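You operate a simulated robot arm through the tools that you are given. There is no shell and no other tool. Be economical: measure what you need, move in short steps, check, and stop when the job is done.

Carry out the task below with a simulated two-armed robot. There is one attempt and no reset: what you move stays moved.

## Task
Open the right drawer of the grey cabinet, put the 30 tex blue spool from the top of the grey cabinet inside, then shut the drawer. Fetch the yellow tag marked "LOT 57" from the top of the green table and stand it on the blue tray. Take the lid off the white tape box and lay it down on the top of the green table. Take the red spool from the top of the green table and leave it in the blue straps crate. Open the upper table drawer, fetch the green clip from the black tray and stand it on the shelf under the repair bench and shut the drawer again. Put the blue clip on the top of the green table away on the lower shelf of the small plywood table. Put the white felt pad on the third shelf from the top of the grey shelving. Turn the length knob to 150 m. Take the brass weight from the shelf under the repair bench and leave it on top of the purple spool there. The order is free. Set down upright: blue spool, yellow tag, green clip.
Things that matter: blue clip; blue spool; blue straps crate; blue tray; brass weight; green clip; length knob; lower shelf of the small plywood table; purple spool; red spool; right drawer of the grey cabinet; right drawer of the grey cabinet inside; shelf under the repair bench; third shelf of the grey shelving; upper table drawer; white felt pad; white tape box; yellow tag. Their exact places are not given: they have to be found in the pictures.

The check looks at the end state, three seconds after you hand in, the way a careful person would. Anything else that was tipped, shoved, dropped, spilled or broken makes it a failure. A push-on lid holds only when it is set on centred and level and pressed home; a screw cap is set on level and turned clockwise until tight.

## Robot
Two 7-joint arms with two-finger grippers on one trunk, on a base that drives. Base frame: it is fixed to the floor where the robot stands at the start and does not move with it; the origin is under the middle of the robot, x ahead of it, y to its left, z up. Readings come in m, rad, newtons and seconds.
The left shoulder is at the start at [0.024, 0.216, 1.105], the right one opposite. With the tool pointing down near the work surface each hand reaches from about 0.1 to 0.6 m from the robot's upright axis, wherever it stands, measured 20 degrees to its own side. Places, roughly: blue clip (3x3x7 cm) [-1.7, 1.4, 0.8]; blue spool [0.75, 0, 1]; blue straps crate [-2, 1, 0.75]; blue tray (6x14x3 cm) [-1.7, 1.1, 0.8]; brass weight [-0.25, 2.5, 0.5]; green clip (3x3x7 cm) [-1.7, 1.7, 0.6]; length knob [-0.3, 2.3, 1]; lower shelf of the small plywood table (18x30 cm) [-4.42, 1.64, 0.38]; purple spool [-0.25, 2.75, 0.5]; red spool (6x6x6 cm) [-2.1, 1.3, 0.8]; right drawer of the grey cabinet [0.7, 0.1, 0.7]; right drawer of the grey cabinet inside [0.8, 0.1, 0.7]; shelf under the repair bench [-0.2, 2.8, 0.4]; third shelf of the grey shelving [0.3, 1.4, 0.9]; upper table drawer [-1.7, 1.6, 0.6]; white felt pad (7x4x4 cm) [-1.7, -0.1, 0.8]; white tape box [-2, 0.75, 0.75]; yellow tag [-1.5, 0.75, 0.75]. Payload 2.2 kg a hand.
Tool frame (each hand has its own): the origin (TCP) lies between the finger pads and is the grasp point; the fingertips stand 0.019 m ahead of it; z points along the fingers, y is the line along which they close. Largest opening 0.116 m; the body of the gripper starts 0.07 m behind the TCP.
Orientation is that of the tool frame in the base frame, as a unit quaternion [w, x, y, z]. With the fingers straight down and closing along the base's y, the tool's x points along the base's -x, its y along +y and its z along -z.

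## Interface
- The arms move only by the tool step_arm. It takes "left_plan", "right_plan" or both (then of equal length, played together; a hand with none holds still); each is a list of rows, each a list of 2 entries, a list of its own where there are three numbers: the shift along the tool's x, y, z in mm, then the turn, a rotation vector about the tool's x, y, z in rad. In form: [[[tx, ty, tz], [ax, ay, az]], ...]. A call has 1 to 10 rows; each row is the pose to reach, as a shift and turn from the pose commanded when the call began, along the tool's axes at that moment. "left_fingers" and "right_fingers" are, for a hand that has rows, the closure, from 0 (fully open) to 1 (shut), set as the call begins (left out, the last holds). Each row takes 0.2 s and may step no farther than 0.05 m and 0.15 rad from the row before; otherwise, or with a gripper value out of range, the whole call is refused. A pose out of reach is approached as far as the arm can. The call stops where the force on the tool passes 40 N (or 10 N more than at its start, if that is more) or the arm is blocked; 0.2 s more then pass. Each finger halts on what it meets, pressing with about 20 N; the grip force reading is that of the motor and also rises with nothing between the fingers. The clock runs only during rows and for 0.2 s after the last one: add rows that repeat a pose to give the fingers time. It gives the time, the measured TCP pose, the force on the tool (base axes), the opening and the grip force at its end, in the units of the frame above (readings bear some noise), with the torque about the TCP (base axes, N m) and any sound that the robot's microphone picked up.
- Cameras (640 x 400 px; columns grow to the right, rows downward): "scene" is now at [0.1265, 0.008, 1.2682]; the picture's right is [0.03, -1.00, 0.00], its down [-0.71, -0.02, -0.70] and it looks along [0.70, 0.02, -0.71] (base axes); focal length 214 px, centre (320, 200). "left" rides on the left gripper at [0.069, 0.015, -0.096] in its tool frame; the picture's right is [-0.21, 0.98, 0.00], its down [-0.76, -0.17, -0.63] and it looks along [-0.62, -0.14, 0.77] (tool axes); focal length 251 px, centre (320, 200). "right" rides on the right gripper at [0.069, -0.015, -0.096] in its tool frame; the picture's right is [0.21, 0.98, 0.00], its down [-0.76, 0.17, -0.63] and it looks along [-0.62, 0.14, 0.77] (tool axes); focal length 251 px, centre (320, 200).
- grab_frame(camera): a new picture of that camera. It takes no simulated time.
- move_column(by): slides the trunk up (or, below 0, down) by that many m; the arms and the scene camera ride with it, the base frame stays. It gives what a move gives, with no picture.
- steer(legs): drives the robot by 1 to 6 legs, each [ahead, left, turn to the left] in m, m and rad, along the robot's own axes; the way and the turn of a leg run together, so that a leg with both is an arc; at most 1.5 m and 3.142 rad a leg. The arms and the cameras ride along, it lands a little off, and it stops where it bumps. It gives what a move gives.
- head_to(pan, tilt): turns the head with the scene camera to pan (to the left, within 1.396 rad either way) and tilt (down, from -0.506 to 1.204), counted from straight ahead of the robot. It gives what a move gives.
- measure_at(camera, pixels): for up to 12 pixels [column, row] of the newest picture of that camera ("zoom" is the newest enlarged one), the place [x, y, z] in the base frame of the surface seen there, good to about 0.002 m, but the place of the scene camera against the robot may be out by one fixed shift of up to 0.012 m in any direction. It takes no simulated time.
- inspect(camera, box): a new picture of the part [left, top, right, bottom] of that camera's present view, enlarged. It takes no simulated time.
- close_job(): hands the job in; it is judged then, once.

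Go step by step. Measure first, check grasps and placings, and put right what went wrong. The budget is 350 turns and 272 pictures, counting those below and the enlarged ones. Unless the task says otherwise, let go and move clear before handing in, and close with one line.

The tools are called as name(argument=value, ...) on one line, values as JSON. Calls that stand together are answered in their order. step_arm: Moves the arms, as the interface text tells. Its arguments: {"type":"object","properties":{"left_plan":{"type":"array","items":{"type":"array"}},"left_fingers":{"type":"number"},"right_plan":{"type":"array","items":{"type":"array"}},"right_fingers":{"type":"number"}},"required":[]} The other tools are called the same way: move_column (by) slides the trunk up or down; steer (legs) drives the base; head_to (pan, tilt) turns the head that bears the scene camera; grab_frame (camera) takes a picture; measure_at (camera, pixels) gives the place of the surface under pixels of a picture; inspect (camera, box) takes an enlarged picture of a part of a camera's view; close_job () hands the job in.

At the start:

```text
t: 0.0
left_ee_pos: [0.5727, 0.2987, 1.1119]
left_orientation: [-0.001, 0.0, 1.0, 0.0]
left_wrist_force: [0.0, 0.4, 0.9]
left_moment: [0.0, -0.01, -0.02]
left_width: 0.1158
left_grasp_force: 0.0
right_ee_pos: [0.4478, -0.1521, 1.148]
right_orientation: [-0.001, -0.001, 1.0, 0.0]
right_wrist_force: [0.8, -0.2, -0.5]
right_moment: [0.02, -0.02, 0.03]
right_width: 0.1159
right_grasp_force: 0.0
trunk travel left (down, up): [-0.25, 0.24]
robot x, y, heading: [0.0026, 0.0034, 0.003]
head pan, tilt: [0.03, 0.791]
```

scene: 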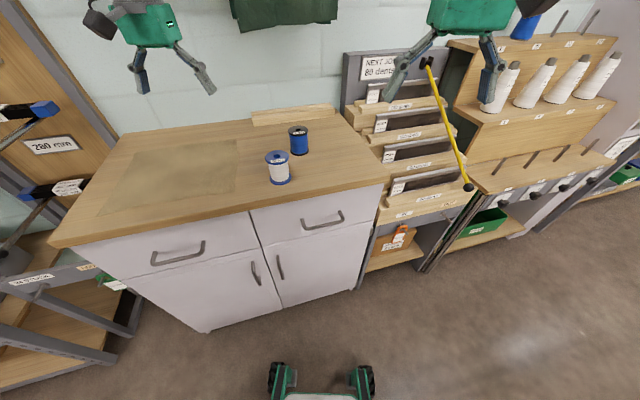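
right: 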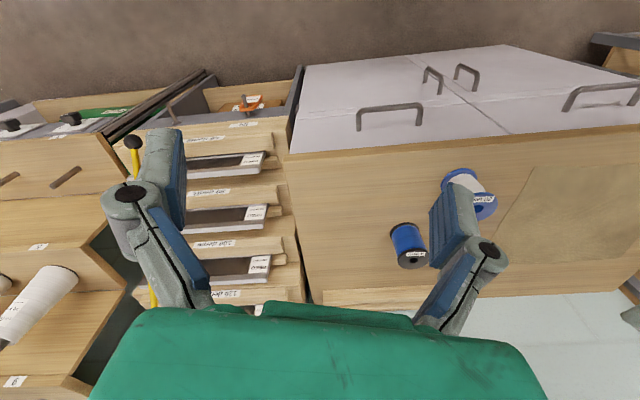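
left: 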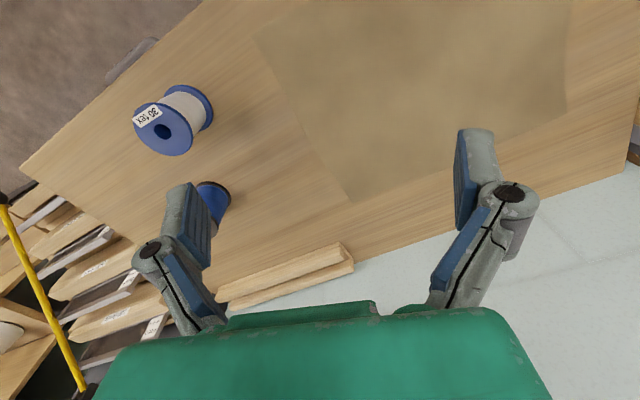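

Two spools stand on the cabinet top: (277,167), blue ends with white thread, and (298,139), all blue. I'll zoom in to read the labels.

inspect(camera="scene", box=[230, 110, 350, 200])

inspect(camera="right", box=[380, 150, 520, 280])

measure_at(camera="scene", pixels=[[277, 155], [298, 130], [298, 150], [280, 183], [322, 221], [305, 230], [341, 221], [250, 211], [382, 182], [178, 253], [320, 180], [338, 105]])

```text
4.44 times, centred on (290, 155) of scene
```

zoom: 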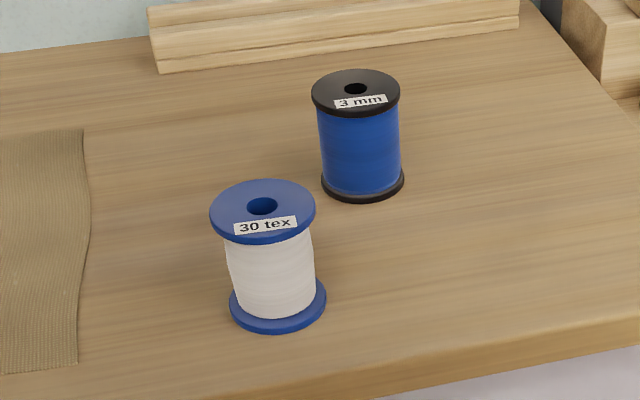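

```text
3.08 times, centred on (450, 215) of right
```

zoom: 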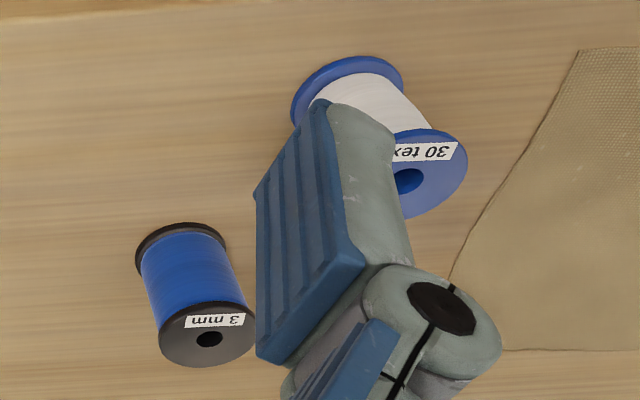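

```text
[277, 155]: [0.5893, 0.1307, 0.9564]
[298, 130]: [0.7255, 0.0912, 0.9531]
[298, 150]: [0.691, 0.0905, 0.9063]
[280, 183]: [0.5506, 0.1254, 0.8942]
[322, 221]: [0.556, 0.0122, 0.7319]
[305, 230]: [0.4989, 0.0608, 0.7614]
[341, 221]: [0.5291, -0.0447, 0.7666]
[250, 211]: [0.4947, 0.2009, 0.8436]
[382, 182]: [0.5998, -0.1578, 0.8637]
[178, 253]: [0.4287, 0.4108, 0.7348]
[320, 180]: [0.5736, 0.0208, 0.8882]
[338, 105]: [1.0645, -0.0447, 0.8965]
```

The "30 tex" label is on the blue spool with white thread at (277,167). The cabinet face is turned by about 0.29 rad, so I'll turn to square up with it.

steer(legs=[[0, 0, 0.285], [-0.1, 0, 0]])

head_to(pan=0, tilt=0.8)

grab_frame(camera="scene")

```text
t: 2.1
left_ee_pos: [0.3656, 0.4174, 1.1147]
left_orientation: [0.002, -0.142, 0.99, 0.001]
left_wrist_force: [-0.2, -0.3, 0.8]
left_moment: [0.03, -0.02, 0.0]
left_width: 0.1161
left_grasp_force: 0.0
right_ee_pos: [0.3753, -0.0517, 1.1492]
right_orientation: [0.001, -0.144, 0.99, 0.001]
right_wrist_force: [0.2, -0.4, -0.4]
right_moment: [0.03, -0.02, 0.0]
right_width: 0.1158
right_grasp_force: 0.1
trunk travel left (down, up): [-0.25, 0.24]
robot x, y, heading: [-0.094, -0.0269, 0.289]
head pan, tilt: [0.03, 0.791]
```

```text
t: 2.7
left_ee_pos: [0.3614, 0.4204, 1.1161]
left_orientation: [0.004, -0.143, 0.99, 0.0]
left_wrist_force: [0.0, -1.0, -0.1]
left_moment: [-0.01, -0.02, -0.02]
left_width: 0.1159
left_grasp_force: 0.1
right_ee_pos: [0.3705, -0.0509, 1.1523]
right_orientation: [0.003, -0.143, 0.99, 0.0]
right_wrist_force: [-0.5, -0.2, 0.1]
right_moment: [0.01, -0.02, -0.03]
right_width: 0.1161
right_grasp_force: 0.1
trunk travel left (down, up): [-0.25, 0.24]
robot x, y, heading: [-0.0909, -0.0258, 0.289]
head pan, tilt: [0.0, 0.799]
```

```text
266 pictures are left
```

scene: 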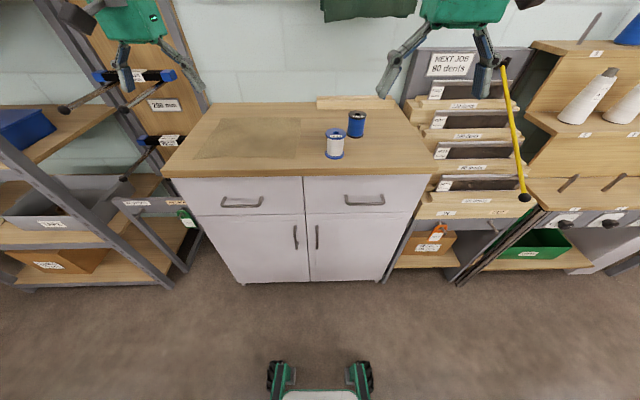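

I'm squared up now, and the right drawer handle is near (364,200). I'll zoom in and measure it.

inspect(camera="scene", box=[290, 110, 450, 220])

```text
3.64 times, centred on (370, 165) of scene
```

zoom: 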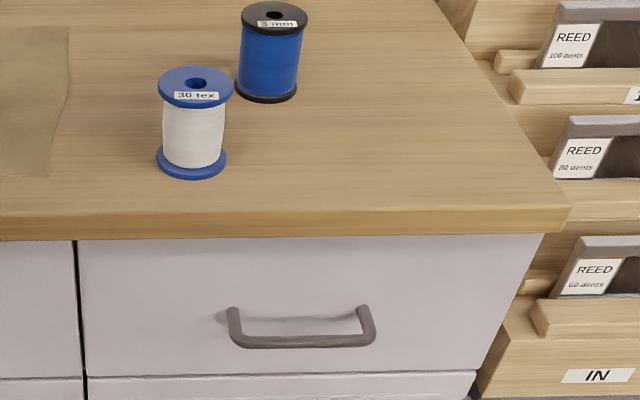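

measure_at(camera="zoom", pixels=[[240, 342], [303, 342], [368, 339], [303, 370], [303, 270], [85, 300], [480, 330], [160, 100], [232, 100], [196, 105], [165, 170], [225, 165]])

```text
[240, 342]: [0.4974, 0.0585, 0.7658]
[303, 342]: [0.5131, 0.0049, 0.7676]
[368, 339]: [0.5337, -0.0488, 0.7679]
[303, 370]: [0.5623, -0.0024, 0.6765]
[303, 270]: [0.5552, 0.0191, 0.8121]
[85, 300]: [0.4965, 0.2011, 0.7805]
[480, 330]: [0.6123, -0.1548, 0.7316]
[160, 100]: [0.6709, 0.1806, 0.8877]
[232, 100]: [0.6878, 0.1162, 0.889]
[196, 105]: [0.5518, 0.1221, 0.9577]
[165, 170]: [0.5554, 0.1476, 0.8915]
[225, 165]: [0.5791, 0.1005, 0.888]
```

The cabinet heading is about 0.317 rad. I'll drive in slightly to reach the spool with the left hand, then look through the hand camera to calibrate.

steer(legs=[[0.13, 0, 0.026]])

step_arm(left_plan=[[[0, -45, 0], [0, 0, 0]], [[0, -90, 0], [0, 0, 0]], [[0, -135, 0], [0, 0, 0]], [[0, -180, 0], [0, 0, 0]], [[0, -225, 0], [0, 0, 0]], [[0, -250, 0], [0, 0, 0]], [[0, -250, 0], [0, 0, 0]]], right_plan=[[[0, -45, 0], [0, 0, 0]], [[0, -90, 0], [0, 0, 0]], [[0, -120, 0], [0, 0, 0]], [[0, -120, 0], [0, 0, 0]], [[0, -120, 0], [0, 0, 0]], [[0, -120, 0], [0, 0, 0]], [[0, -120, 0], [0, 0, 0]]])

grab_frame(camera="left")

grab_frame(camera="scene")

```text
t: 4.0
left_ee_pos: [0.4779, 0.4666, 1.1164]
left_orientation: [0.003, -0.154, 0.988, 0.002]
left_wrist_force: [0.1, -0.3, -0.9]
left_moment: [-0.01, -0.03, -0.01]
left_width: 0.1159
left_grasp_force: 0.1
right_ee_pos: [0.4986, -0.0027, 1.1514]
right_orientation: [0.002, -0.155, 0.988, 0.001]
right_wrist_force: [0.1, -0.8, 0.0]
right_moment: [0.0, 0.02, 0.0]
right_width: 0.116
right_grasp_force: 0.2
trunk travel left (down, up): [-0.25, 0.24]
robot x, y, heading: [0.0335, 0.0088, 0.312]
head pan, tilt: [0.0, 0.799]
```

```text
t: 5.6
left_ee_pos: [0.5532, 0.225, 1.1205]
left_orientation: [0.004, -0.156, 0.988, 0.001]
left_wrist_force: [-0.3, 0.1, -0.1]
left_moment: [0.0, 0.0, 0.03]
left_width: 0.1159
left_grasp_force: 0.0
right_ee_pos: [0.5296, -0.1192, 1.1486]
right_orientation: [0.004, -0.155, 0.988, 0.002]
right_wrist_force: [0.0, 0.0, 0.4]
right_moment: [-0.05, 0.0, -0.02]
right_width: 0.1158
right_grasp_force: 0.2
trunk travel left (down, up): [-0.25, 0.24]
robot x, y, heading: [0.0342, 0.0084, 0.309]
head pan, tilt: [0.0, 0.799]
```

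```text
264 pictures are left
```

left: 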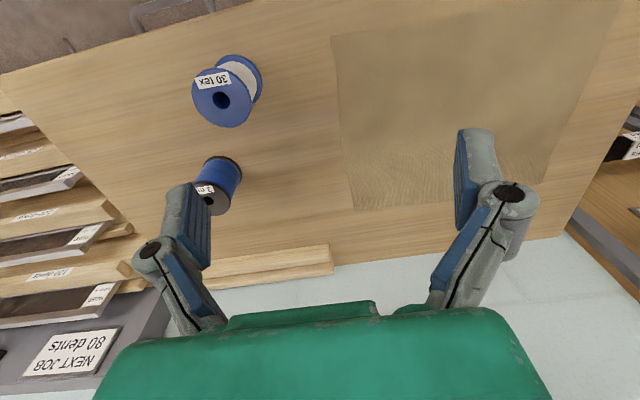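

```text
263 pictures are left
```

scene: 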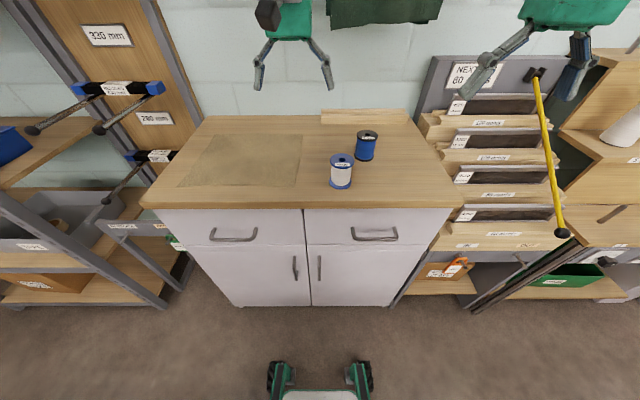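

I'll measure the same spool points through both cameras.

measure_at(camera="left", pixels=[[194, 102], [253, 99], [223, 123], [211, 88], [236, 112], [332, 37], [352, 210], [333, 274], [545, 190]])

measure_at(camera="scene", pixels=[[331, 160], [354, 160], [342, 166], [342, 155], [300, 180], [301, 137], [178, 187]])

```text
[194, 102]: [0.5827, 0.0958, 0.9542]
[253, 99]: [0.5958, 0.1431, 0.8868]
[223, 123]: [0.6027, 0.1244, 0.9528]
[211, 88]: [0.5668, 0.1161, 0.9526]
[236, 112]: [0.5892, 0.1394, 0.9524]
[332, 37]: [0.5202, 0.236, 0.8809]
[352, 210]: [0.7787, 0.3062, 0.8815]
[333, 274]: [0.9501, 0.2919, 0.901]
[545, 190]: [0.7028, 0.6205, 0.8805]
```

```text
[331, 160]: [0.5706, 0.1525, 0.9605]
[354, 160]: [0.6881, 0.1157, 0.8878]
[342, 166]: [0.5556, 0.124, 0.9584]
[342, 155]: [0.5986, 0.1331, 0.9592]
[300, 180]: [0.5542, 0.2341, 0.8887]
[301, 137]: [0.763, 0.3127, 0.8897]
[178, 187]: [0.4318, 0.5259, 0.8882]
```

The scene camera reads about (+0.001, +0.009, +0.007) m off. True spool centre is ≈ (0.577, 0.119) on a top at z 0.881. I'll lower the left hand over it.

step_arm(left_plan=[[[5, -45, 0], [0, 0, 0]], [[10, -90, 0], [0, 0, 0]], [[10, -108, 20], [0, 0, 0]], [[10, -108, 70], [0, 0, 0]], [[10, -108, 120], [0, 0, 0]], [[10, -108, 120], [0, 0, 0]]])

grab_frame(camera="left")

```text
t: 7.0
left_ee_pos: [0.5846, 0.1402, 1.0059]
left_orientation: [0.007, -0.174, 0.985, -0.015]
left_wrist_force: [-0.4, 0.6, 0.1]
left_moment: [0.06, -0.02, 0.05]
left_width: 0.1161
left_grasp_force: 0.0
right_ee_pos: [0.5308, -0.1176, 1.1494]
right_orientation: [0.004, -0.155, 0.988, 0.002]
right_wrist_force: [0.8, 1.1, 0.4]
right_moment: [0.0, -0.01, -0.01]
right_width: 0.116
right_grasp_force: 0.1
trunk travel left (down, up): [-0.25, 0.24]
robot x, y, heading: [0.0356, 0.0105, 0.313]
head pan, tilt: [0.0, 0.799]
```

```text
262 pictures are left
```

left: 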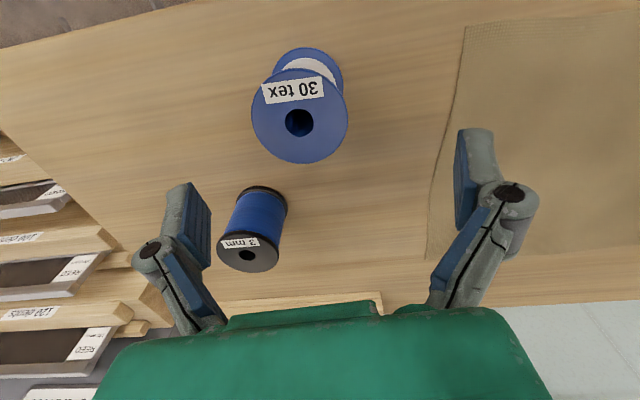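

The left arm stops short because it is reaching across the body. I'll shift the base right by 0.12 m and read again.

steer(legs=[[0, -0.12, 0]])

measure_at(camera="left", pixels=[[253, 115], [347, 115], [300, 161]])

```text
t: 8.2
left_ee_pos: [0.6124, 0.0647, 1.0163]
left_orientation: [0.016, -0.174, 0.984, -0.036]
left_wrist_force: [0.8, 2.7, 4.3]
left_moment: [-0.26, 0.11, -0.01]
left_width: 0.1161
left_grasp_force: 0.1
right_ee_pos: [0.5555, -0.1863, 1.158]
right_orientation: [0.006, -0.157, 0.987, -0.016]
right_wrist_force: [0.9, 0.2, -0.9]
right_moment: [-0.02, 0.03, 0.02]
right_width: 0.116
right_grasp_force: 0.0
trunk travel left (down, up): [-0.25, 0.24]
robot x, y, heading: [0.067, -0.0939, 0.317]
head pan, tilt: [0.0, 0.799]
```

```text
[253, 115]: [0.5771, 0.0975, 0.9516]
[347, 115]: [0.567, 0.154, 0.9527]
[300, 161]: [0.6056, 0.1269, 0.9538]
```

step_arm(left_plan=[[[0, 0, 0], [0, 0, 0]], [[0, 0, 0], [0, 0, 0]], [[0, 0, 0], [0, 0, 0]]])

```text
t: 9.2
left_ee_pos: [0.6142, 0.0516, 1.0244]
left_orientation: [0.019, -0.18, 0.983, -0.028]
left_wrist_force: [0.2, -0.6, 1.7]
left_moment: [-0.04, 0.03, 0.03]
left_width: 0.1158
left_grasp_force: 0.1
right_ee_pos: [0.5552, -0.2089, 1.1539]
right_orientation: [0.009, -0.159, 0.987, -0.004]
right_wrist_force: [-0.5, -0.3, 0.1]
right_moment: [0.04, 0.0, -0.01]
right_width: 0.1161
right_grasp_force: 0.1
trunk travel left (down, up): [-0.25, 0.24]
robot x, y, heading: [0.0636, -0.0909, 0.315]
head pan, tilt: [0.0, 0.799]
stopped in row 3 (left hand): the arm was blocked; the commanded pose is now the measured one
```

The blocked command has been reset to the measured pose. I'll straighten the tool and go above the spool.

step_arm(left_plan=[[[5, 40, 0], [-0.03, 0.015, 0.025]], [[13, 82, 0], [-0.061, 0.029, 0.049]], [[13, 82, 0], [-0.061, 0.029, 0.049]], [[13, 82, 0], [-0.061, 0.029, 0.049]]])

grab_frame(camera="left")

```text
t: 10.2
left_ee_pos: [0.5793, 0.1016, 1.0166]
left_orientation: [-0.005, -0.149, 0.989, 0.014]
left_wrist_force: [0.2, -0.9, 0.1]
left_moment: [0.09, 0.03, 0.01]
left_width: 0.1163
left_grasp_force: 0.0
right_ee_pos: [0.5626, -0.2292, 1.149]
right_orientation: [0.006, -0.158, 0.987, 0.006]
right_wrist_force: [1.8, -0.6, -0.8]
right_moment: [0.08, -0.03, 0.01]
right_width: 0.1159
right_grasp_force: 0.0
trunk travel left (down, up): [-0.25, 0.24]
robot x, y, heading: [0.065, -0.0962, 0.314]
head pan, tilt: [0.0, 0.799]
```

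```text
261 pictures are left
```

left: 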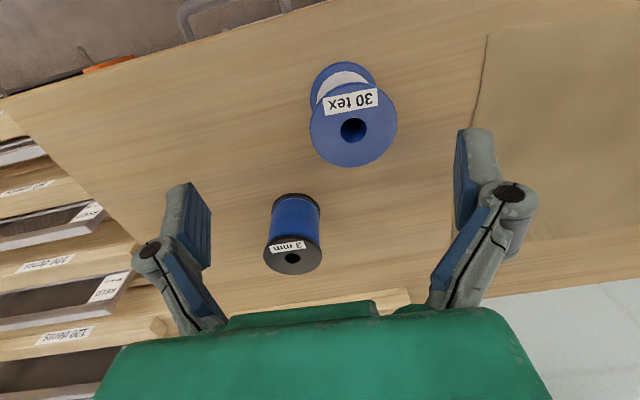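

step_arm(left_plan=[[[0, 0, 0], [0, 0, 0]], [[0, 0, 0], [0, 0, 0]], [[0, 0, 0], [0, 0, 0]], [[0, 0, 0], [0, 0, 0]]])

measure_at(camera="left", pixels=[[310, 125], [397, 120], [355, 166], [353, 82]])

```text
t: 11.2
left_ee_pos: [0.579, 0.1012, 1.0167]
left_orientation: [-0.004, -0.149, 0.989, 0.013]
left_wrist_force: [-0.4, -1.7, -0.3]
left_moment: [0.13, 0.0, 0.02]
left_width: 0.116
left_grasp_force: 0.1
right_ee_pos: [0.5623, -0.2276, 1.1495]
right_orientation: [0.006, -0.158, 0.987, 0.005]
right_wrist_force: [-0.4, -0.5, -0.5]
right_moment: [0.1, 0.04, 0.03]
right_width: 0.1157
right_grasp_force: 0.1
trunk travel left (down, up): [-0.25, 0.24]
robot x, y, heading: [0.0644, -0.0923, 0.315]
head pan, tilt: [0.0, 0.799]
```

```text
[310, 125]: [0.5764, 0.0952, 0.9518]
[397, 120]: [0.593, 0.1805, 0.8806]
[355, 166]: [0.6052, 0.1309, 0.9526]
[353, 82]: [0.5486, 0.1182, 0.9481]
```

Spool centre confirmed at (0.577, 0.125). I'll descend onto it.

step_arm(left_plan=[[[-5, 24, 0], [0.027, -0.004, -0.016]], [[-5, 24, 40], [0.027, -0.004, -0.016]], [[-5, 24, 80], [0.027, -0.004, -0.016]], [[-5, 24, 80], [0.027, -0.004, -0.016]], [[-5, 24, 80], [0.027, -0.004, -0.016]]])

grab_frame(camera="left")

```text
t: 12.4
left_ee_pos: [0.563, 0.1607, 0.932]
left_orientation: [0.001, -0.161, 0.987, -0.014]
left_wrist_force: [0.1, 1.0, 2.0]
left_moment: [-0.23, -0.1, -0.03]
left_width: 0.116
left_grasp_force: 0.1
right_ee_pos: [0.5505, -0.1877, 1.1574]
right_orientation: [0.01, -0.161, 0.987, -0.01]
right_wrist_force: [0.0, 0.1, -0.2]
right_moment: [-0.1, 0.01, 0.01]
right_width: 0.1162
right_grasp_force: 0.1
trunk travel left (down, up): [-0.25, 0.24]
robot x, y, heading: [0.0591, -0.0823, 0.319]
head pan, tilt: [0.0, 0.799]
```

```text
260 pictures are left
```

left: 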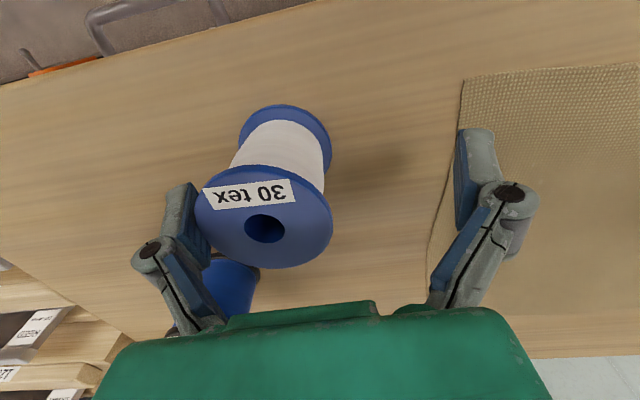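

The whole robot seems to be swaying sideways, since the right hand moved too. I'll lift slightly and let it settle.

step_arm(left_plan=[[[0, 0, -45], [0, 0, 0]], [[0, 0, -60], [0, 0, 0]], [[0, 0, -60], [0, 0, 0]]])

step_arm(left_plan=[[[0, 0, 0], [0, 0, 0]], [[0, 0, 0], [0, 0, 0]]])

step_arm(left_plan=[[[0, 0, 0], [0, 0, 0]], [[0, 0, 0], [0, 0, 0]], [[0, 0, 0], [0, 0, 0]]])

```text
t: 13.2
left_ee_pos: [0.5618, 0.1595, 0.9926]
left_orientation: [0.001, -0.159, 0.987, -0.014]
left_wrist_force: [-0.3, 1.2, 0.0]
left_moment: [-0.07, -0.06, -0.01]
left_width: 0.116
left_grasp_force: 0.0
right_ee_pos: [0.5514, -0.1903, 1.1576]
right_orientation: [0.01, -0.159, 0.987, -0.009]
right_wrist_force: [0.5, 0.6, -0.3]
right_moment: [-0.09, -0.04, -0.02]
right_width: 0.116
right_grasp_force: 0.0
trunk travel left (down, up): [-0.25, 0.24]
robot x, y, heading: [0.06, -0.0832, 0.312]
head pan, tilt: [0.0, 0.799]
```

```text
t: 13.8
left_ee_pos: [0.5721, 0.1305, 0.9941]
left_orientation: [0.0, -0.158, 0.987, -0.001]
left_wrist_force: [-0.4, -0.9, 0.3]
left_moment: [0.07, 0.03, -0.01]
left_width: 0.116
left_grasp_force: 0.1
right_ee_pos: [0.5614, -0.2225, 1.1509]
right_orientation: [0.006, -0.158, 0.987, 0.004]
right_wrist_force: [-0.2, -0.1, -0.3]
right_moment: [0.06, 0.0, 0.02]
right_width: 0.1158
right_grasp_force: 0.1
trunk travel left (down, up): [-0.25, 0.24]
robot x, y, heading: [0.0645, -0.0912, 0.312]
head pan, tilt: [0.0, 0.799]
```

```text
t: 14.6
left_ee_pos: [0.5732, 0.128, 0.994]
left_orientation: [-0.002, -0.157, 0.988, 0.0]
left_wrist_force: [-0.2, -1.8, 0.4]
left_moment: [0.13, 0.04, -0.03]
left_width: 0.1159
left_grasp_force: 0.0
right_ee_pos: [0.5612, -0.2258, 1.1494]
right_orientation: [0.006, -0.158, 0.987, 0.005]
right_wrist_force: [-0.2, -0.7, 0.7]
right_moment: [0.11, 0.03, -0.01]
right_width: 0.116
right_grasp_force: 0.1
trunk travel left (down, up): [-0.25, 0.24]
robot x, y, heading: [0.0636, -0.0915, 0.316]
head pan, tilt: [0.0, 0.799]
```

step_arm(left_plan=[[[0, 0, 0], [0, 0, 0]], [[0, 0, 0], [0, 0, 0]], [[0, 0, 0], [0, 0, 0]], [[0, 0, 0], [0, 0, 0]], [[0, 0, 0], [0, 0, 0]], [[0, 0, 0], [0, 0, 0]], [[0, 0, 0], [0, 0, 0]]])

step_arm(left_plan=[[[0, 0, 0], [0, 0, 0]], [[0, 0, 0], [0, 0, 0]], [[0, 0, 0], [0, 0, 0]], [[0, 0, 0], [0, 0, 0]], [[0, 0, 0], [0, 0, 0]]])

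grab_frame(camera="scene")

```text
t: 16.2
left_ee_pos: [0.5708, 0.1326, 0.993]
left_orientation: [0.0, -0.157, 0.988, -0.003]
left_wrist_force: [0.5, -0.3, -0.8]
left_moment: [0.08, 0.01, -0.02]
left_width: 0.1159
left_grasp_force: 0.1
right_ee_pos: [0.5601, -0.2226, 1.1512]
right_orientation: [0.006, -0.159, 0.987, 0.004]
right_wrist_force: [0.0, 0.7, 0.4]
right_moment: [0.06, 0.04, 0.01]
right_width: 0.116
right_grasp_force: 0.0
trunk travel left (down, up): [-0.25, 0.24]
robot x, y, heading: [0.0637, -0.0894, 0.316]
head pan, tilt: [0.0, 0.799]
```

```text
t: 17.4
left_ee_pos: [0.5664, 0.1471, 0.9923]
left_orientation: [0.001, -0.159, 0.987, -0.009]
left_wrist_force: [0.3, -0.2, -0.9]
left_moment: [-0.04, -0.03, 0.0]
left_width: 0.1159
left_grasp_force: 0.0
right_ee_pos: [0.5537, -0.2044, 1.1543]
right_orientation: [0.009, -0.159, 0.987, -0.004]
right_wrist_force: [-0.2, -0.4, -0.1]
right_moment: [-0.02, 0.01, -0.01]
right_width: 0.1159
right_grasp_force: 0.0
trunk travel left (down, up): [-0.25, 0.24]
robot x, y, heading: [0.0599, -0.09, 0.315]
head pan, tilt: [0.0, 0.799]
```

```text
259 pictures are left
```

scene: 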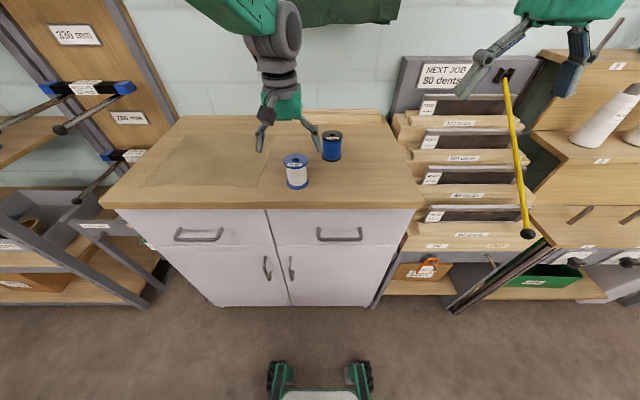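

The sway was set off by the sidestep and is dying down. I'll wait a bit longer.

step_arm(left_plan=[[[0, 0, 0], [0, 0, 0]], [[0, 0, 0], [0, 0, 0]], [[0, 0, 0], [0, 0, 0]], [[0, 0, 0], [0, 0, 0]], [[0, 0, 0], [0, 0, 0]], [[0, 0, 0], [0, 0, 0]], [[0, 0, 0], [0, 0, 0]], [[0, 0, 0], [0, 0, 0]], [[0, 0, 0], [0, 0, 0]]])

step_arm(left_plan=[[[0, 0, 0], [0, 0, 0]], [[0, 0, 0], [0, 0, 0]], [[0, 0, 0], [0, 0, 0]], [[0, 0, 0], [0, 0, 0]]])

step_arm(left_plan=[[[0, 0, 0], [0, 0, 0]], [[0, 0, 0], [0, 0, 0]], [[0, 0, 0], [0, 0, 0]]])

```text
t: 19.4
left_ee_pos: [0.5667, 0.1471, 0.9929]
left_orientation: [0.0, -0.159, 0.987, -0.009]
left_wrist_force: [-0.4, 0.1, -0.2]
left_moment: [-0.04, 0.01, 0.0]
left_width: 0.1161
left_grasp_force: 0.0
right_ee_pos: [0.5545, -0.2053, 1.1555]
right_orientation: [0.007, -0.16, 0.987, -0.005]
right_wrist_force: [0.9, 0.4, 0.4]
right_moment: [-0.01, 0.04, 0.02]
right_width: 0.1162
right_grasp_force: 0.1
trunk travel left (down, up): [-0.25, 0.24]
robot x, y, heading: [0.0644, -0.0873, 0.315]
head pan, tilt: [0.0, 0.799]
```

```text
t: 20.4
left_ee_pos: [0.5683, 0.1418, 0.9941]
left_orientation: [0.001, -0.159, 0.987, -0.007]
left_wrist_force: [-0.2, -0.8, 0.2]
left_moment: [0.0, 0.03, 0.01]
left_width: 0.1163
left_grasp_force: 0.1
right_ee_pos: [0.5565, -0.2102, 1.1529]
right_orientation: [0.008, -0.159, 0.987, -0.002]
right_wrist_force: [0.2, 0.2, -0.4]
right_moment: [0.0, 0.01, 0.02]
right_width: 0.1161
right_grasp_force: 0.0
trunk travel left (down, up): [-0.25, 0.24]
robot x, y, heading: [0.0614, -0.0905, 0.309]
head pan, tilt: [0.0, 0.799]
```

```text
t: 21.2
left_ee_pos: [0.5679, 0.1428, 0.994]
left_orientation: [0.001, -0.159, 0.987, -0.008]
left_wrist_force: [0.8, -0.1, -0.3]
left_moment: [0.02, 0.0, 0.02]
left_width: 0.1162
left_grasp_force: 0.2
right_ee_pos: [0.5548, -0.2087, 1.1538]
right_orientation: [0.007, -0.159, 0.987, -0.002]
right_wrist_force: [0.3, 0.1, -0.3]
right_moment: [0.01, -0.01, 0.01]
right_width: 0.1161
right_grasp_force: 0.2
trunk travel left (down, up): [-0.25, 0.24]
robot x, y, heading: [0.0604, -0.084, 0.307]
head pan, tilt: [0.0, 0.799]
```

Settled now. The spool is 3 mm ahead and 19 mm right of the hand, so I'll descend and close.

step_arm(left_plan=[[[-3, -19, 0], [-0.016, 0, 0.004]], [[-3, -19, 30], [-0.016, 0, 0.004]], [[-3, -19, 60], [-0.016, 0, 0.004]], [[-3, -19, 60], [-0.016, 0, 0.004]], [[-3, -19, 60], [-0.016, 0, 0.004]]])

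grab_frame(camera="left")

```text
t: 22.4
left_ee_pos: [0.5778, 0.1241, 0.936]
left_orientation: [-0.001, -0.157, 0.988, 0.001]
left_wrist_force: [-0.1, -0.2, 1.1]
left_moment: [0.04, 0.02, -0.01]
left_width: 0.1158
left_grasp_force: 0.1
right_ee_pos: [0.5563, -0.2113, 1.1531]
right_orientation: [0.008, -0.159, 0.987, -0.002]
right_wrist_force: [-0.3, 0.2, 0.1]
right_moment: [0.0, 0.0, -0.01]
right_width: 0.1161
right_grasp_force: 0.1
trunk travel left (down, up): [-0.25, 0.24]
robot x, y, heading: [0.0658, -0.0899, 0.311]
head pan, tilt: [0.0, 0.799]
```

```text
258 pictures are left
```

left: 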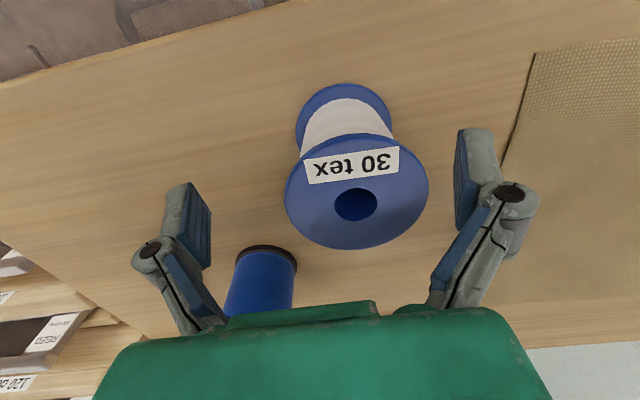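

step_arm(left_plan=[[[0, 4, 15], [0, 0, 0]], [[0, 4, 30], [0, 0, 0]], [[0, 4, 30], [0, 0, 0]]])

step_arm(left_plan=[[[0, 0, 0], [0, 0, 0]], [[0, 0, 0], [0, 0, 0]], [[0, 0, 0], [0, 0, 0]], [[0, 0, 0], [0, 0, 0]]], left_fingers=1)

grab_frame(camera="left")

```text
t: 23.2
left_ee_pos: [0.5758, 0.1295, 0.9052]
left_orientation: [-0.001, -0.158, 0.987, 0.001]
left_wrist_force: [-0.7, 0.1, -0.1]
left_moment: [-0.01, 0.02, 0.0]
left_width: 0.1159
left_grasp_force: 0.0
right_ee_pos: [0.5562, -0.2093, 1.1529]
right_orientation: [0.008, -0.159, 0.987, -0.003]
right_wrist_force: [0.0, 0.9, -0.2]
right_moment: [0.0, -0.04, 0.01]
right_width: 0.1162
right_grasp_force: 0.0
trunk travel left (down, up): [-0.25, 0.24]
robot x, y, heading: [0.0662, -0.0922, 0.312]
head pan, tilt: [0.0, 0.799]
```

```text
t: 24.2
left_ee_pos: [0.5779, 0.1303, 0.9059]
left_orientation: [0.0, -0.157, 0.988, 0.0]
left_wrist_force: [1.6, 0.8, 3.6]
left_moment: [-0.09, -0.06, 0.04]
left_width: 0.0563
left_grasp_force: 19.9
right_ee_pos: [0.5557, -0.2099, 1.1532]
right_orientation: [0.007, -0.159, 0.987, -0.002]
right_wrist_force: [0.3, -0.7, -0.8]
right_moment: [0.02, 0.02, 0.0]
right_width: 0.1161
right_grasp_force: 0.0
trunk travel left (down, up): [-0.25, 0.24]
robot x, y, heading: [0.0623, -0.088, 0.315]
head pan, tilt: [0.0, 0.799]
```

```text
257 pictures are left
```

left: 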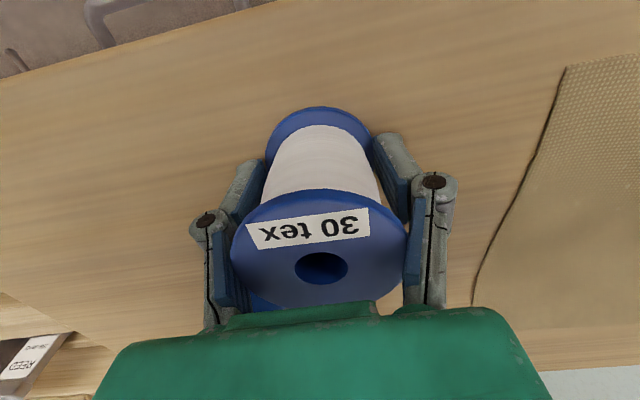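

The spool is gripped (0.056 m, 20 N). I'll lift it clear and bring the right hand back and turn it horizontal.

step_arm(left_plan=[[[0, 0, -40], [0, 0, 0]], [[0, 0, -80], [0, 0, 0]], [[20, 20, -120], [0, 0, 0]], [[40, 50, -150], [0, 0, 0]], [[80, 90, -150], [0, 0, 0]], [[80, 90, -150], [0, 0, 0]]])

grab_frame(camera="left")

inspect(camera="scene", box=[260, 190, 420, 290])

```text
refused: row 5 steps farther than a row can; nothing moved
```

```text
256 pictures are left
```

left: 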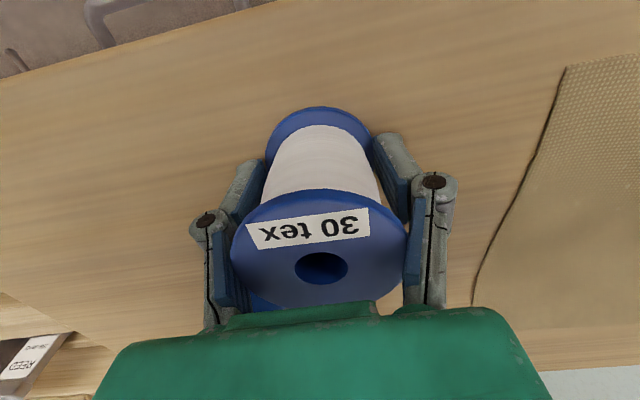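

```text
4.00 times, centred on (340, 240) of scene
```

zoom: 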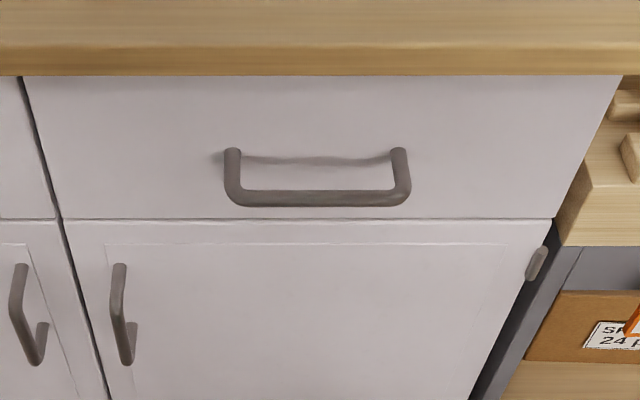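

The lift was refused for its step size, so I'll resend it. Then I'll back up for room and rotate the right hand to point forward.

step_arm(left_plan=[[[0, 0, -40], [0, 0, 0]], [[0, 0, -80], [0, 0, 0]], [[20, 20, -120], [0, 0, 0]], [[40, 40, -150], [0, 0, 0]], [[70, 70, -150], [0, 0, 0]], [[80, 90, -150], [0, 0, 0]]])

steer(legs=[[-0.17, 0, 0]])

step_arm(right_plan=[[[-10, 0, 0], [0.0866, -0.0866, -0.0866]], [[-20, 0, 0], [0.173, -0.173, -0.173]], [[-30, 0, 0], [0.259, -0.259, -0.259]], [[-40, 0, 0], [0.345, -0.345, -0.345]], [[-50, 0, 0], [0.43, -0.43, -0.43]], [[-60, 0, 0], [0.516, -0.516, -0.516]], [[-70, 0, 0], [0.6, -0.6, -0.6]], [[-80, 0, 0], [0.686, -0.686, -0.686]], [[-90, 0, 0], [0.77, -0.77, -0.77]], [[-100, 0, 0], [0.855, -0.855, -0.855]]])

```text
t: 25.6
left_ee_pos: [0.4745, 0.1887, 1.055]
left_orientation: [-0.001, -0.156, 0.988, 0.0]
left_wrist_force: [0.3, 0.3, 0.4]
left_moment: [0.01, 0.04, 0.0]
left_width: 0.0566
left_grasp_force: 20.0
right_ee_pos: [0.5555, -0.2094, 1.1534]
right_orientation: [0.008, -0.159, 0.987, -0.002]
right_wrist_force: [0.1, -0.2, 0.0]
right_moment: [-0.02, -0.03, 0.05]
right_width: 0.1161
right_grasp_force: 0.0
trunk travel left (down, up): [-0.25, 0.24]
robot x, y, heading: [0.0606, -0.0867, 0.31]
head pan, tilt: [0.0, 0.799]
```

```text
t: 27.1
left_ee_pos: [0.3138, 0.14, 1.0541]
left_orientation: [0.0, -0.16, 0.987, 0.002]
left_wrist_force: [-0.3, 0.9, -0.1]
left_moment: [0.01, -0.01, 0.01]
left_width: 0.0564
left_grasp_force: 19.6
right_ee_pos: [0.3987, -0.2595, 1.1536]
right_orientation: [0.009, -0.162, 0.987, -0.003]
right_wrist_force: [0.5, 0.2, 0.1]
right_moment: [-0.02, -0.06, 0.01]
right_width: 0.116
right_grasp_force: 0.1
trunk travel left (down, up): [-0.25, 0.24]
robot x, y, heading: [-0.1004, -0.1395, 0.319]
head pan, tilt: [0.0, 0.799]
```

```text
t: 29.3
left_ee_pos: [0.3124, 0.1386, 1.0554]
left_orientation: [0.001, -0.16, 0.987, 0.001]
left_wrist_force: [0.2, -0.1, -0.6]
left_moment: [0.01, 0.01, 0.02]
left_width: 0.0564
left_grasp_force: 20.2
right_ee_pos: [0.49, -0.2256, 1.1551]
right_orientation: [0.454, -0.501, 0.66, -0.327]
right_wrist_force: [-0.5, 0.1, -0.8]
right_moment: [-0.01, 0.0, -0.02]
right_width: 0.116
right_grasp_force: 0.1
trunk travel left (down, up): [-0.25, 0.24]
robot x, y, heading: [-0.0928, -0.1389, 0.318]
head pan, tilt: [0.0, 0.799]
```

The rotation works. I'll finish turning.

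step_arm(right_plan=[[[0, 0, 0], [0.07, -0.07, -0.07]], [[0, 0, 0], [0.14, -0.14, -0.14]], [[0, 0, 0], [0.21, -0.21, -0.21]], [[0, 0, 0], [0.28, -0.28, -0.28]], [[0, 0, 0], [0.354, -0.354, -0.354]], [[0, 0, 0], [0.354, -0.354, -0.354]], [[0, 0, 0], [0.354, -0.354, -0.354]]])

grab_frame(camera="right")

grab_frame(camera="scene")

```text
t: 30.9
left_ee_pos: [0.3115, 0.1378, 1.0557]
left_orientation: [0.001, -0.16, 0.987, 0.001]
left_wrist_force: [-0.1, 0.5, -1.2]
left_moment: [-0.02, 0.0, 0.0]
left_width: 0.0565
left_grasp_force: 19.6
right_ee_pos: [0.49, -0.2278, 1.1565]
right_orientation: [-0.557, 0.559, -0.464, 0.403]
right_wrist_force: [0.5, -0.3, -0.1]
right_moment: [-0.01, -0.02, 0.01]
right_width: 0.116
right_grasp_force: 0.0
right hand out of reach, approached as far as the arm can: row 5, 6, 7
trunk travel left (down, up): [-0.25, 0.24]
robot x, y, heading: [-0.0941, -0.1388, 0.317]
head pan, tilt: [0.0, 0.799]
```

```text
254 pictures are left
```

right: 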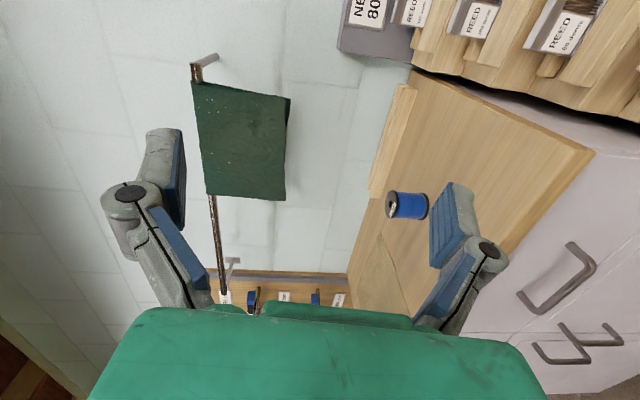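

```text
253 pictures are left
```

scene: 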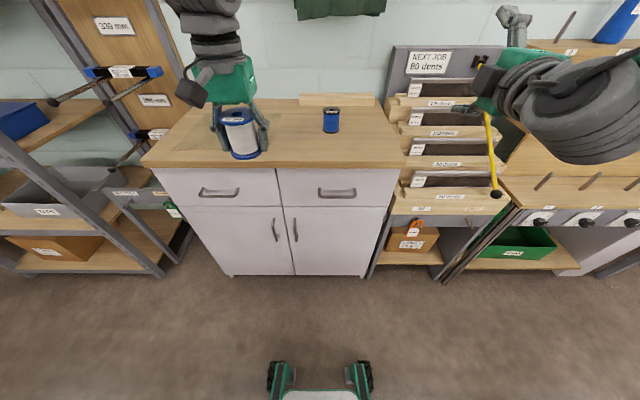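

The right hand now points forward. I'll measure the handle in both cameras.

inspect(camera="scene", box=[280, 160, 400, 240])

measure_at(camera="right", pixels=[[524, 298], [556, 287], [592, 267], [574, 250], [560, 305], [545, 240]])

measure_at(camera="scene", pixels=[[321, 194], [337, 195], [353, 195]])

```text
5.00 times, centred on (340, 200) of scene
```

zoom: 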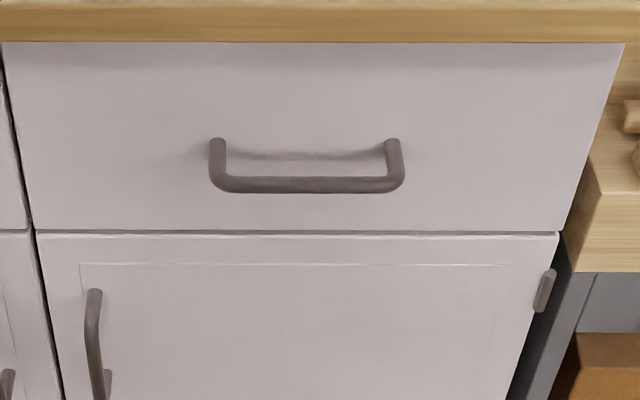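

```text
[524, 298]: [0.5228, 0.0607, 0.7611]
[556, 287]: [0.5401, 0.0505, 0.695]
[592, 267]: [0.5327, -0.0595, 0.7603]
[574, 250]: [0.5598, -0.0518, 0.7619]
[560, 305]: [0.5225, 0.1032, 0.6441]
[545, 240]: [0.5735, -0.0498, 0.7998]
```

```text
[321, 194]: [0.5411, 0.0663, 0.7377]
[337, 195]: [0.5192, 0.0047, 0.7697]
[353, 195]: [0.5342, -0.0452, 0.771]
```

The bar sits at about (0.516, 0.000, 0.761). I'll lower the right hand in front of it with half-open fingers.

step_arm(right_plan=[[[-21, 39, -5], [0, 0, 0]], [[-42, 79, -10], [0, 0, 0]], [[-63, 118, -15], [0, 0, 0]], [[-84, 158, -20], [0, 0, 0]], [[-105, 197, -25], [0, 0, 0]], [[-126, 237, -30], [0, 0, 0]], [[-147, 276, -30], [0, 0, 0]], [[-168, 316, -30], [0, 0, 0]], [[-188, 355, -30], [0, 0, 0]], [[-209, 394, -30], [0, 0, 0]]], right_fingers=0.4)

step_arm(right_plan=[[[0, 0, 0], [0, 0, 0]], [[0, 0, 0], [0, 0, 0]], [[0, 0, 0], [0, 0, 0]]])

grab_frame(camera="right")

```text
t: 33.1
left_ee_pos: [0.3101, 0.1389, 1.0556]
left_orientation: [0.0, -0.159, 0.987, 0.001]
left_wrist_force: [0.4, -0.3, -0.2]
left_moment: [0.01, 0.04, 0.01]
left_width: 0.0565
left_grasp_force: 20.2
right_ee_pos: [0.3786, -0.0118, 0.7803]
right_orientation: [-0.556, 0.561, -0.463, 0.403]
right_wrist_force: [-0.2, 0.4, -0.8]
right_moment: [-0.01, -0.01, -0.03]
right_width: 0.0698
right_grasp_force: 0.1
trunk travel left (down, up): [-0.25, 0.24]
robot x, y, heading: [-0.0967, -0.1417, 0.324]
head pan, tilt: [0.0, 0.799]
```

```text
t: 33.9
left_ee_pos: [0.311, 0.1406, 1.0556]
left_orientation: [0.001, -0.16, 0.987, 0.001]
left_wrist_force: [-0.1, 0.1, -0.6]
left_moment: [0.02, 0.01, -0.03]
left_width: 0.0565
left_grasp_force: 20.1
right_ee_pos: [0.3791, -0.0126, 0.7804]
right_orientation: [-0.557, 0.559, -0.464, 0.402]
right_wrist_force: [0.0, -0.5, 0.4]
right_moment: [0.02, 0.0, 0.0]
right_width: 0.0696
right_grasp_force: 0.0
trunk travel left (down, up): [-0.25, 0.24]
robot x, y, heading: [-0.0945, -0.1392, 0.316]
head pan, tilt: [0.0, 0.799]
```

```text
251 pictures are left
```

right: 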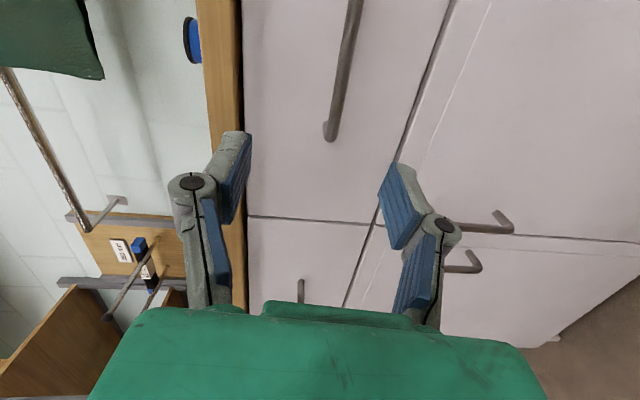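

step_arm(right_plan=[[[0, 10, 0], [0.027, -0.033, -0.035]], [[0, 19, 0], [0.054, -0.066, -0.069]], [[0, 19, 0], [0.054, -0.066, -0.069]], [[0, 19, 0], [0.054, -0.066, -0.069]]])

grab_frame(camera="right")

```text
t: 34.9
left_ee_pos: [0.3112, 0.1393, 1.0556]
left_orientation: [0.002, -0.161, 0.987, 0.0]
left_wrist_force: [0.4, -0.1, -0.5]
left_moment: [0.0, -0.02, 0.02]
left_width: 0.0566
left_grasp_force: 20.1
right_ee_pos: [0.379, -0.0122, 0.7605]
right_orientation: [-0.572, 0.574, -0.414, 0.416]
right_wrist_force: [0.3, 0.1, 0.6]
right_moment: [0.0, 0.0, -0.01]
right_width: 0.0696
right_grasp_force: 0.1
trunk travel left (down, up): [-0.25, 0.24]
robot x, y, heading: [-0.097, -0.1417, 0.32]
head pan, tilt: [0.0, 0.799]
```

```text
250 pictures are left
```

right: 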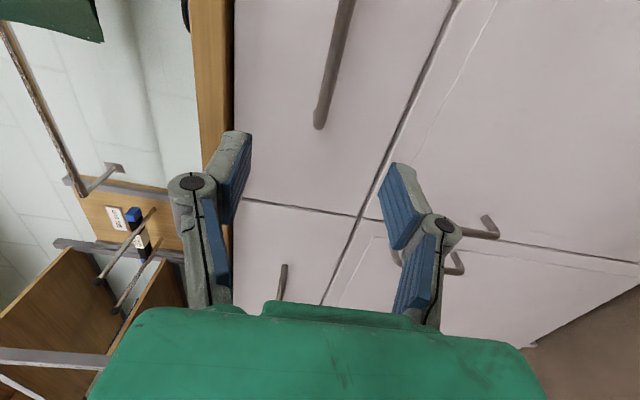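

measure_at(camera="right", pixels=[[348, 8], [334, 60], [320, 115], [290, 100], [380, 60]])

```text
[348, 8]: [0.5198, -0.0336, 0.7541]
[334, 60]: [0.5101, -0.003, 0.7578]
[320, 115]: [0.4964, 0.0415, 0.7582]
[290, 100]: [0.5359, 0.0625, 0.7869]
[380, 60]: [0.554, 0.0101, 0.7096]
```

The bar is at z≈0.757, 0.127 m ahead. I'll go in and grip it.

step_arm(right_plan=[[[10, 3, 40], [0, 0, 0]], [[20, 3, 80], [0, 0, 0]], [[24, 3, 110], [0, 0, 0]], [[24, 3, 131], [0, 0, 0]], [[24, 3, 131], [0, 0, 0]]])

step_arm(right_plan=[[[0, 0, 0], [0, 0, 0]], [[0, 0, 0], [0, 0, 0]], [[0, 0, 0], [0, 0, 0]]], right_fingers=1)

grab_frame(camera="right")

```text
t: 36.1
left_ee_pos: [0.3112, 0.1402, 1.0551]
left_orientation: [0.001, -0.16, 0.987, 0.0]
left_wrist_force: [-0.6, -0.2, -0.9]
left_moment: [-0.01, 0.03, -0.04]
left_width: 0.0565
left_grasp_force: 19.8
right_ee_pos: [0.5124, 0.0102, 0.7563]
right_orientation: [-0.572, 0.574, -0.414, 0.416]
right_wrist_force: [0.1, 0.1, 0.3]
right_moment: [-0.01, 0.01, 0.01]
right_width: 0.0694
right_grasp_force: 0.0
trunk travel left (down, up): [-0.25, 0.24]
robot x, y, heading: [-0.0991, -0.1387, 0.319]
head pan, tilt: [0.0, 0.799]
```

```text
t: 36.9
left_ee_pos: [0.3111, 0.1405, 1.0546]
left_orientation: [0.001, -0.16, 0.987, 0.002]
left_wrist_force: [-0.3, 0.3, -0.5]
left_moment: [-0.01, 0.01, 0.0]
left_width: 0.0563
left_grasp_force: 19.8
right_ee_pos: [0.5122, 0.0103, 0.757]
right_orientation: [-0.571, 0.574, -0.414, 0.416]
right_wrist_force: [2.0, 0.6, -0.7]
right_moment: [0.16, 0.05, 0.07]
right_width: 0.006
right_grasp_force: 31.1
trunk travel left (down, up): [-0.25, 0.24]
robot x, y, heading: [-0.0924, -0.1408, 0.318]
head pan, tilt: [0.0, 0.799]
```

```text
249 pictures are left
```

right: 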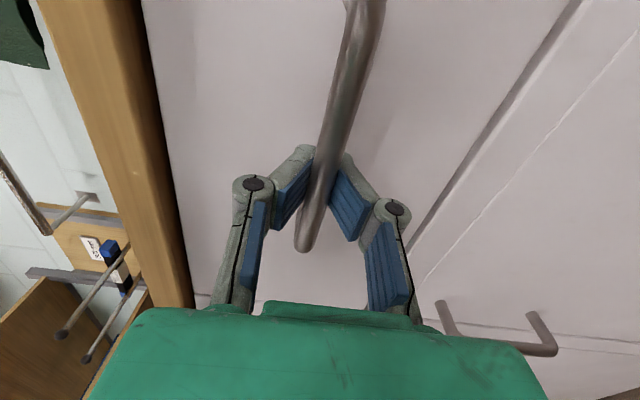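

The bar is between the pads. I'll pull the drawer open by driving back.

steer(legs=[[-0.2, 0, 0]])

grab_frame(camera="scene")

```text
t: 38.5
left_ee_pos: [0.1168, 0.0767, 1.0558]
left_orientation: [0.001, -0.16, 0.987, 0.0]
left_wrist_force: [-0.6, -0.2, -1.5]
left_moment: [-0.02, -0.04, 0.02]
left_width: 0.0561
left_grasp_force: 20.5
right_ee_pos: [0.3168, -0.0522, 0.7558]
right_orientation: [-0.571, 0.575, -0.414, 0.415]
right_wrist_force: [-0.7, 6.1, -1.5]
right_moment: [0.18, 0.09, 0.41]
right_width: 0.0059
right_grasp_force: 31.2
trunk travel left (down, up): [-0.25, 0.24]
robot x, y, heading: [-0.2894, -0.2045, 0.319]
head pan, tilt: [0.0, 0.799]
```

```text
248 pictures are left
```

scene: 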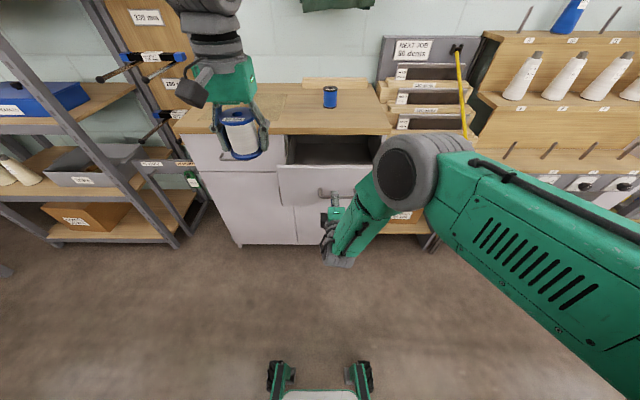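

The drawer is open. I'll measure its interior.

inspect(camera="scene", box=[260, 110, 400, 210])

measure_at(camera="scene", pixels=[[325, 145], [325, 155], [300, 155], [350, 155], [325, 162], [325, 166], [285, 164], [370, 164], [325, 138]])

```text
4.00 times, centred on (330, 160) of scene
```

zoom: 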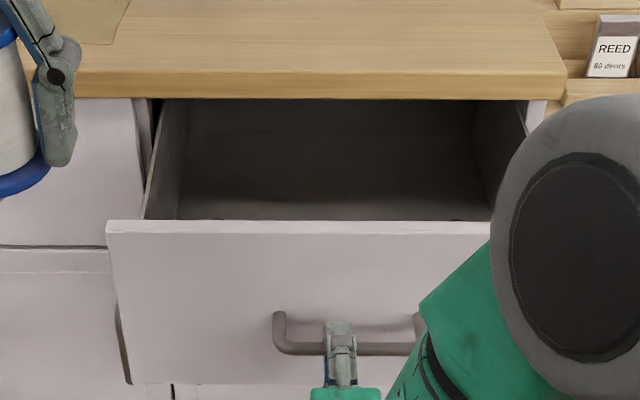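

```text
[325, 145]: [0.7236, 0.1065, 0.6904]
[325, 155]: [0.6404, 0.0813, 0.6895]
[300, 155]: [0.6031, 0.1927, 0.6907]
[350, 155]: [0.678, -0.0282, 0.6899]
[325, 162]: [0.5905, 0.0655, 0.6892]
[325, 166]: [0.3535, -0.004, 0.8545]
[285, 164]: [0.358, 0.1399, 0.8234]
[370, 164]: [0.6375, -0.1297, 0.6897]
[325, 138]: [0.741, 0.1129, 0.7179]
```

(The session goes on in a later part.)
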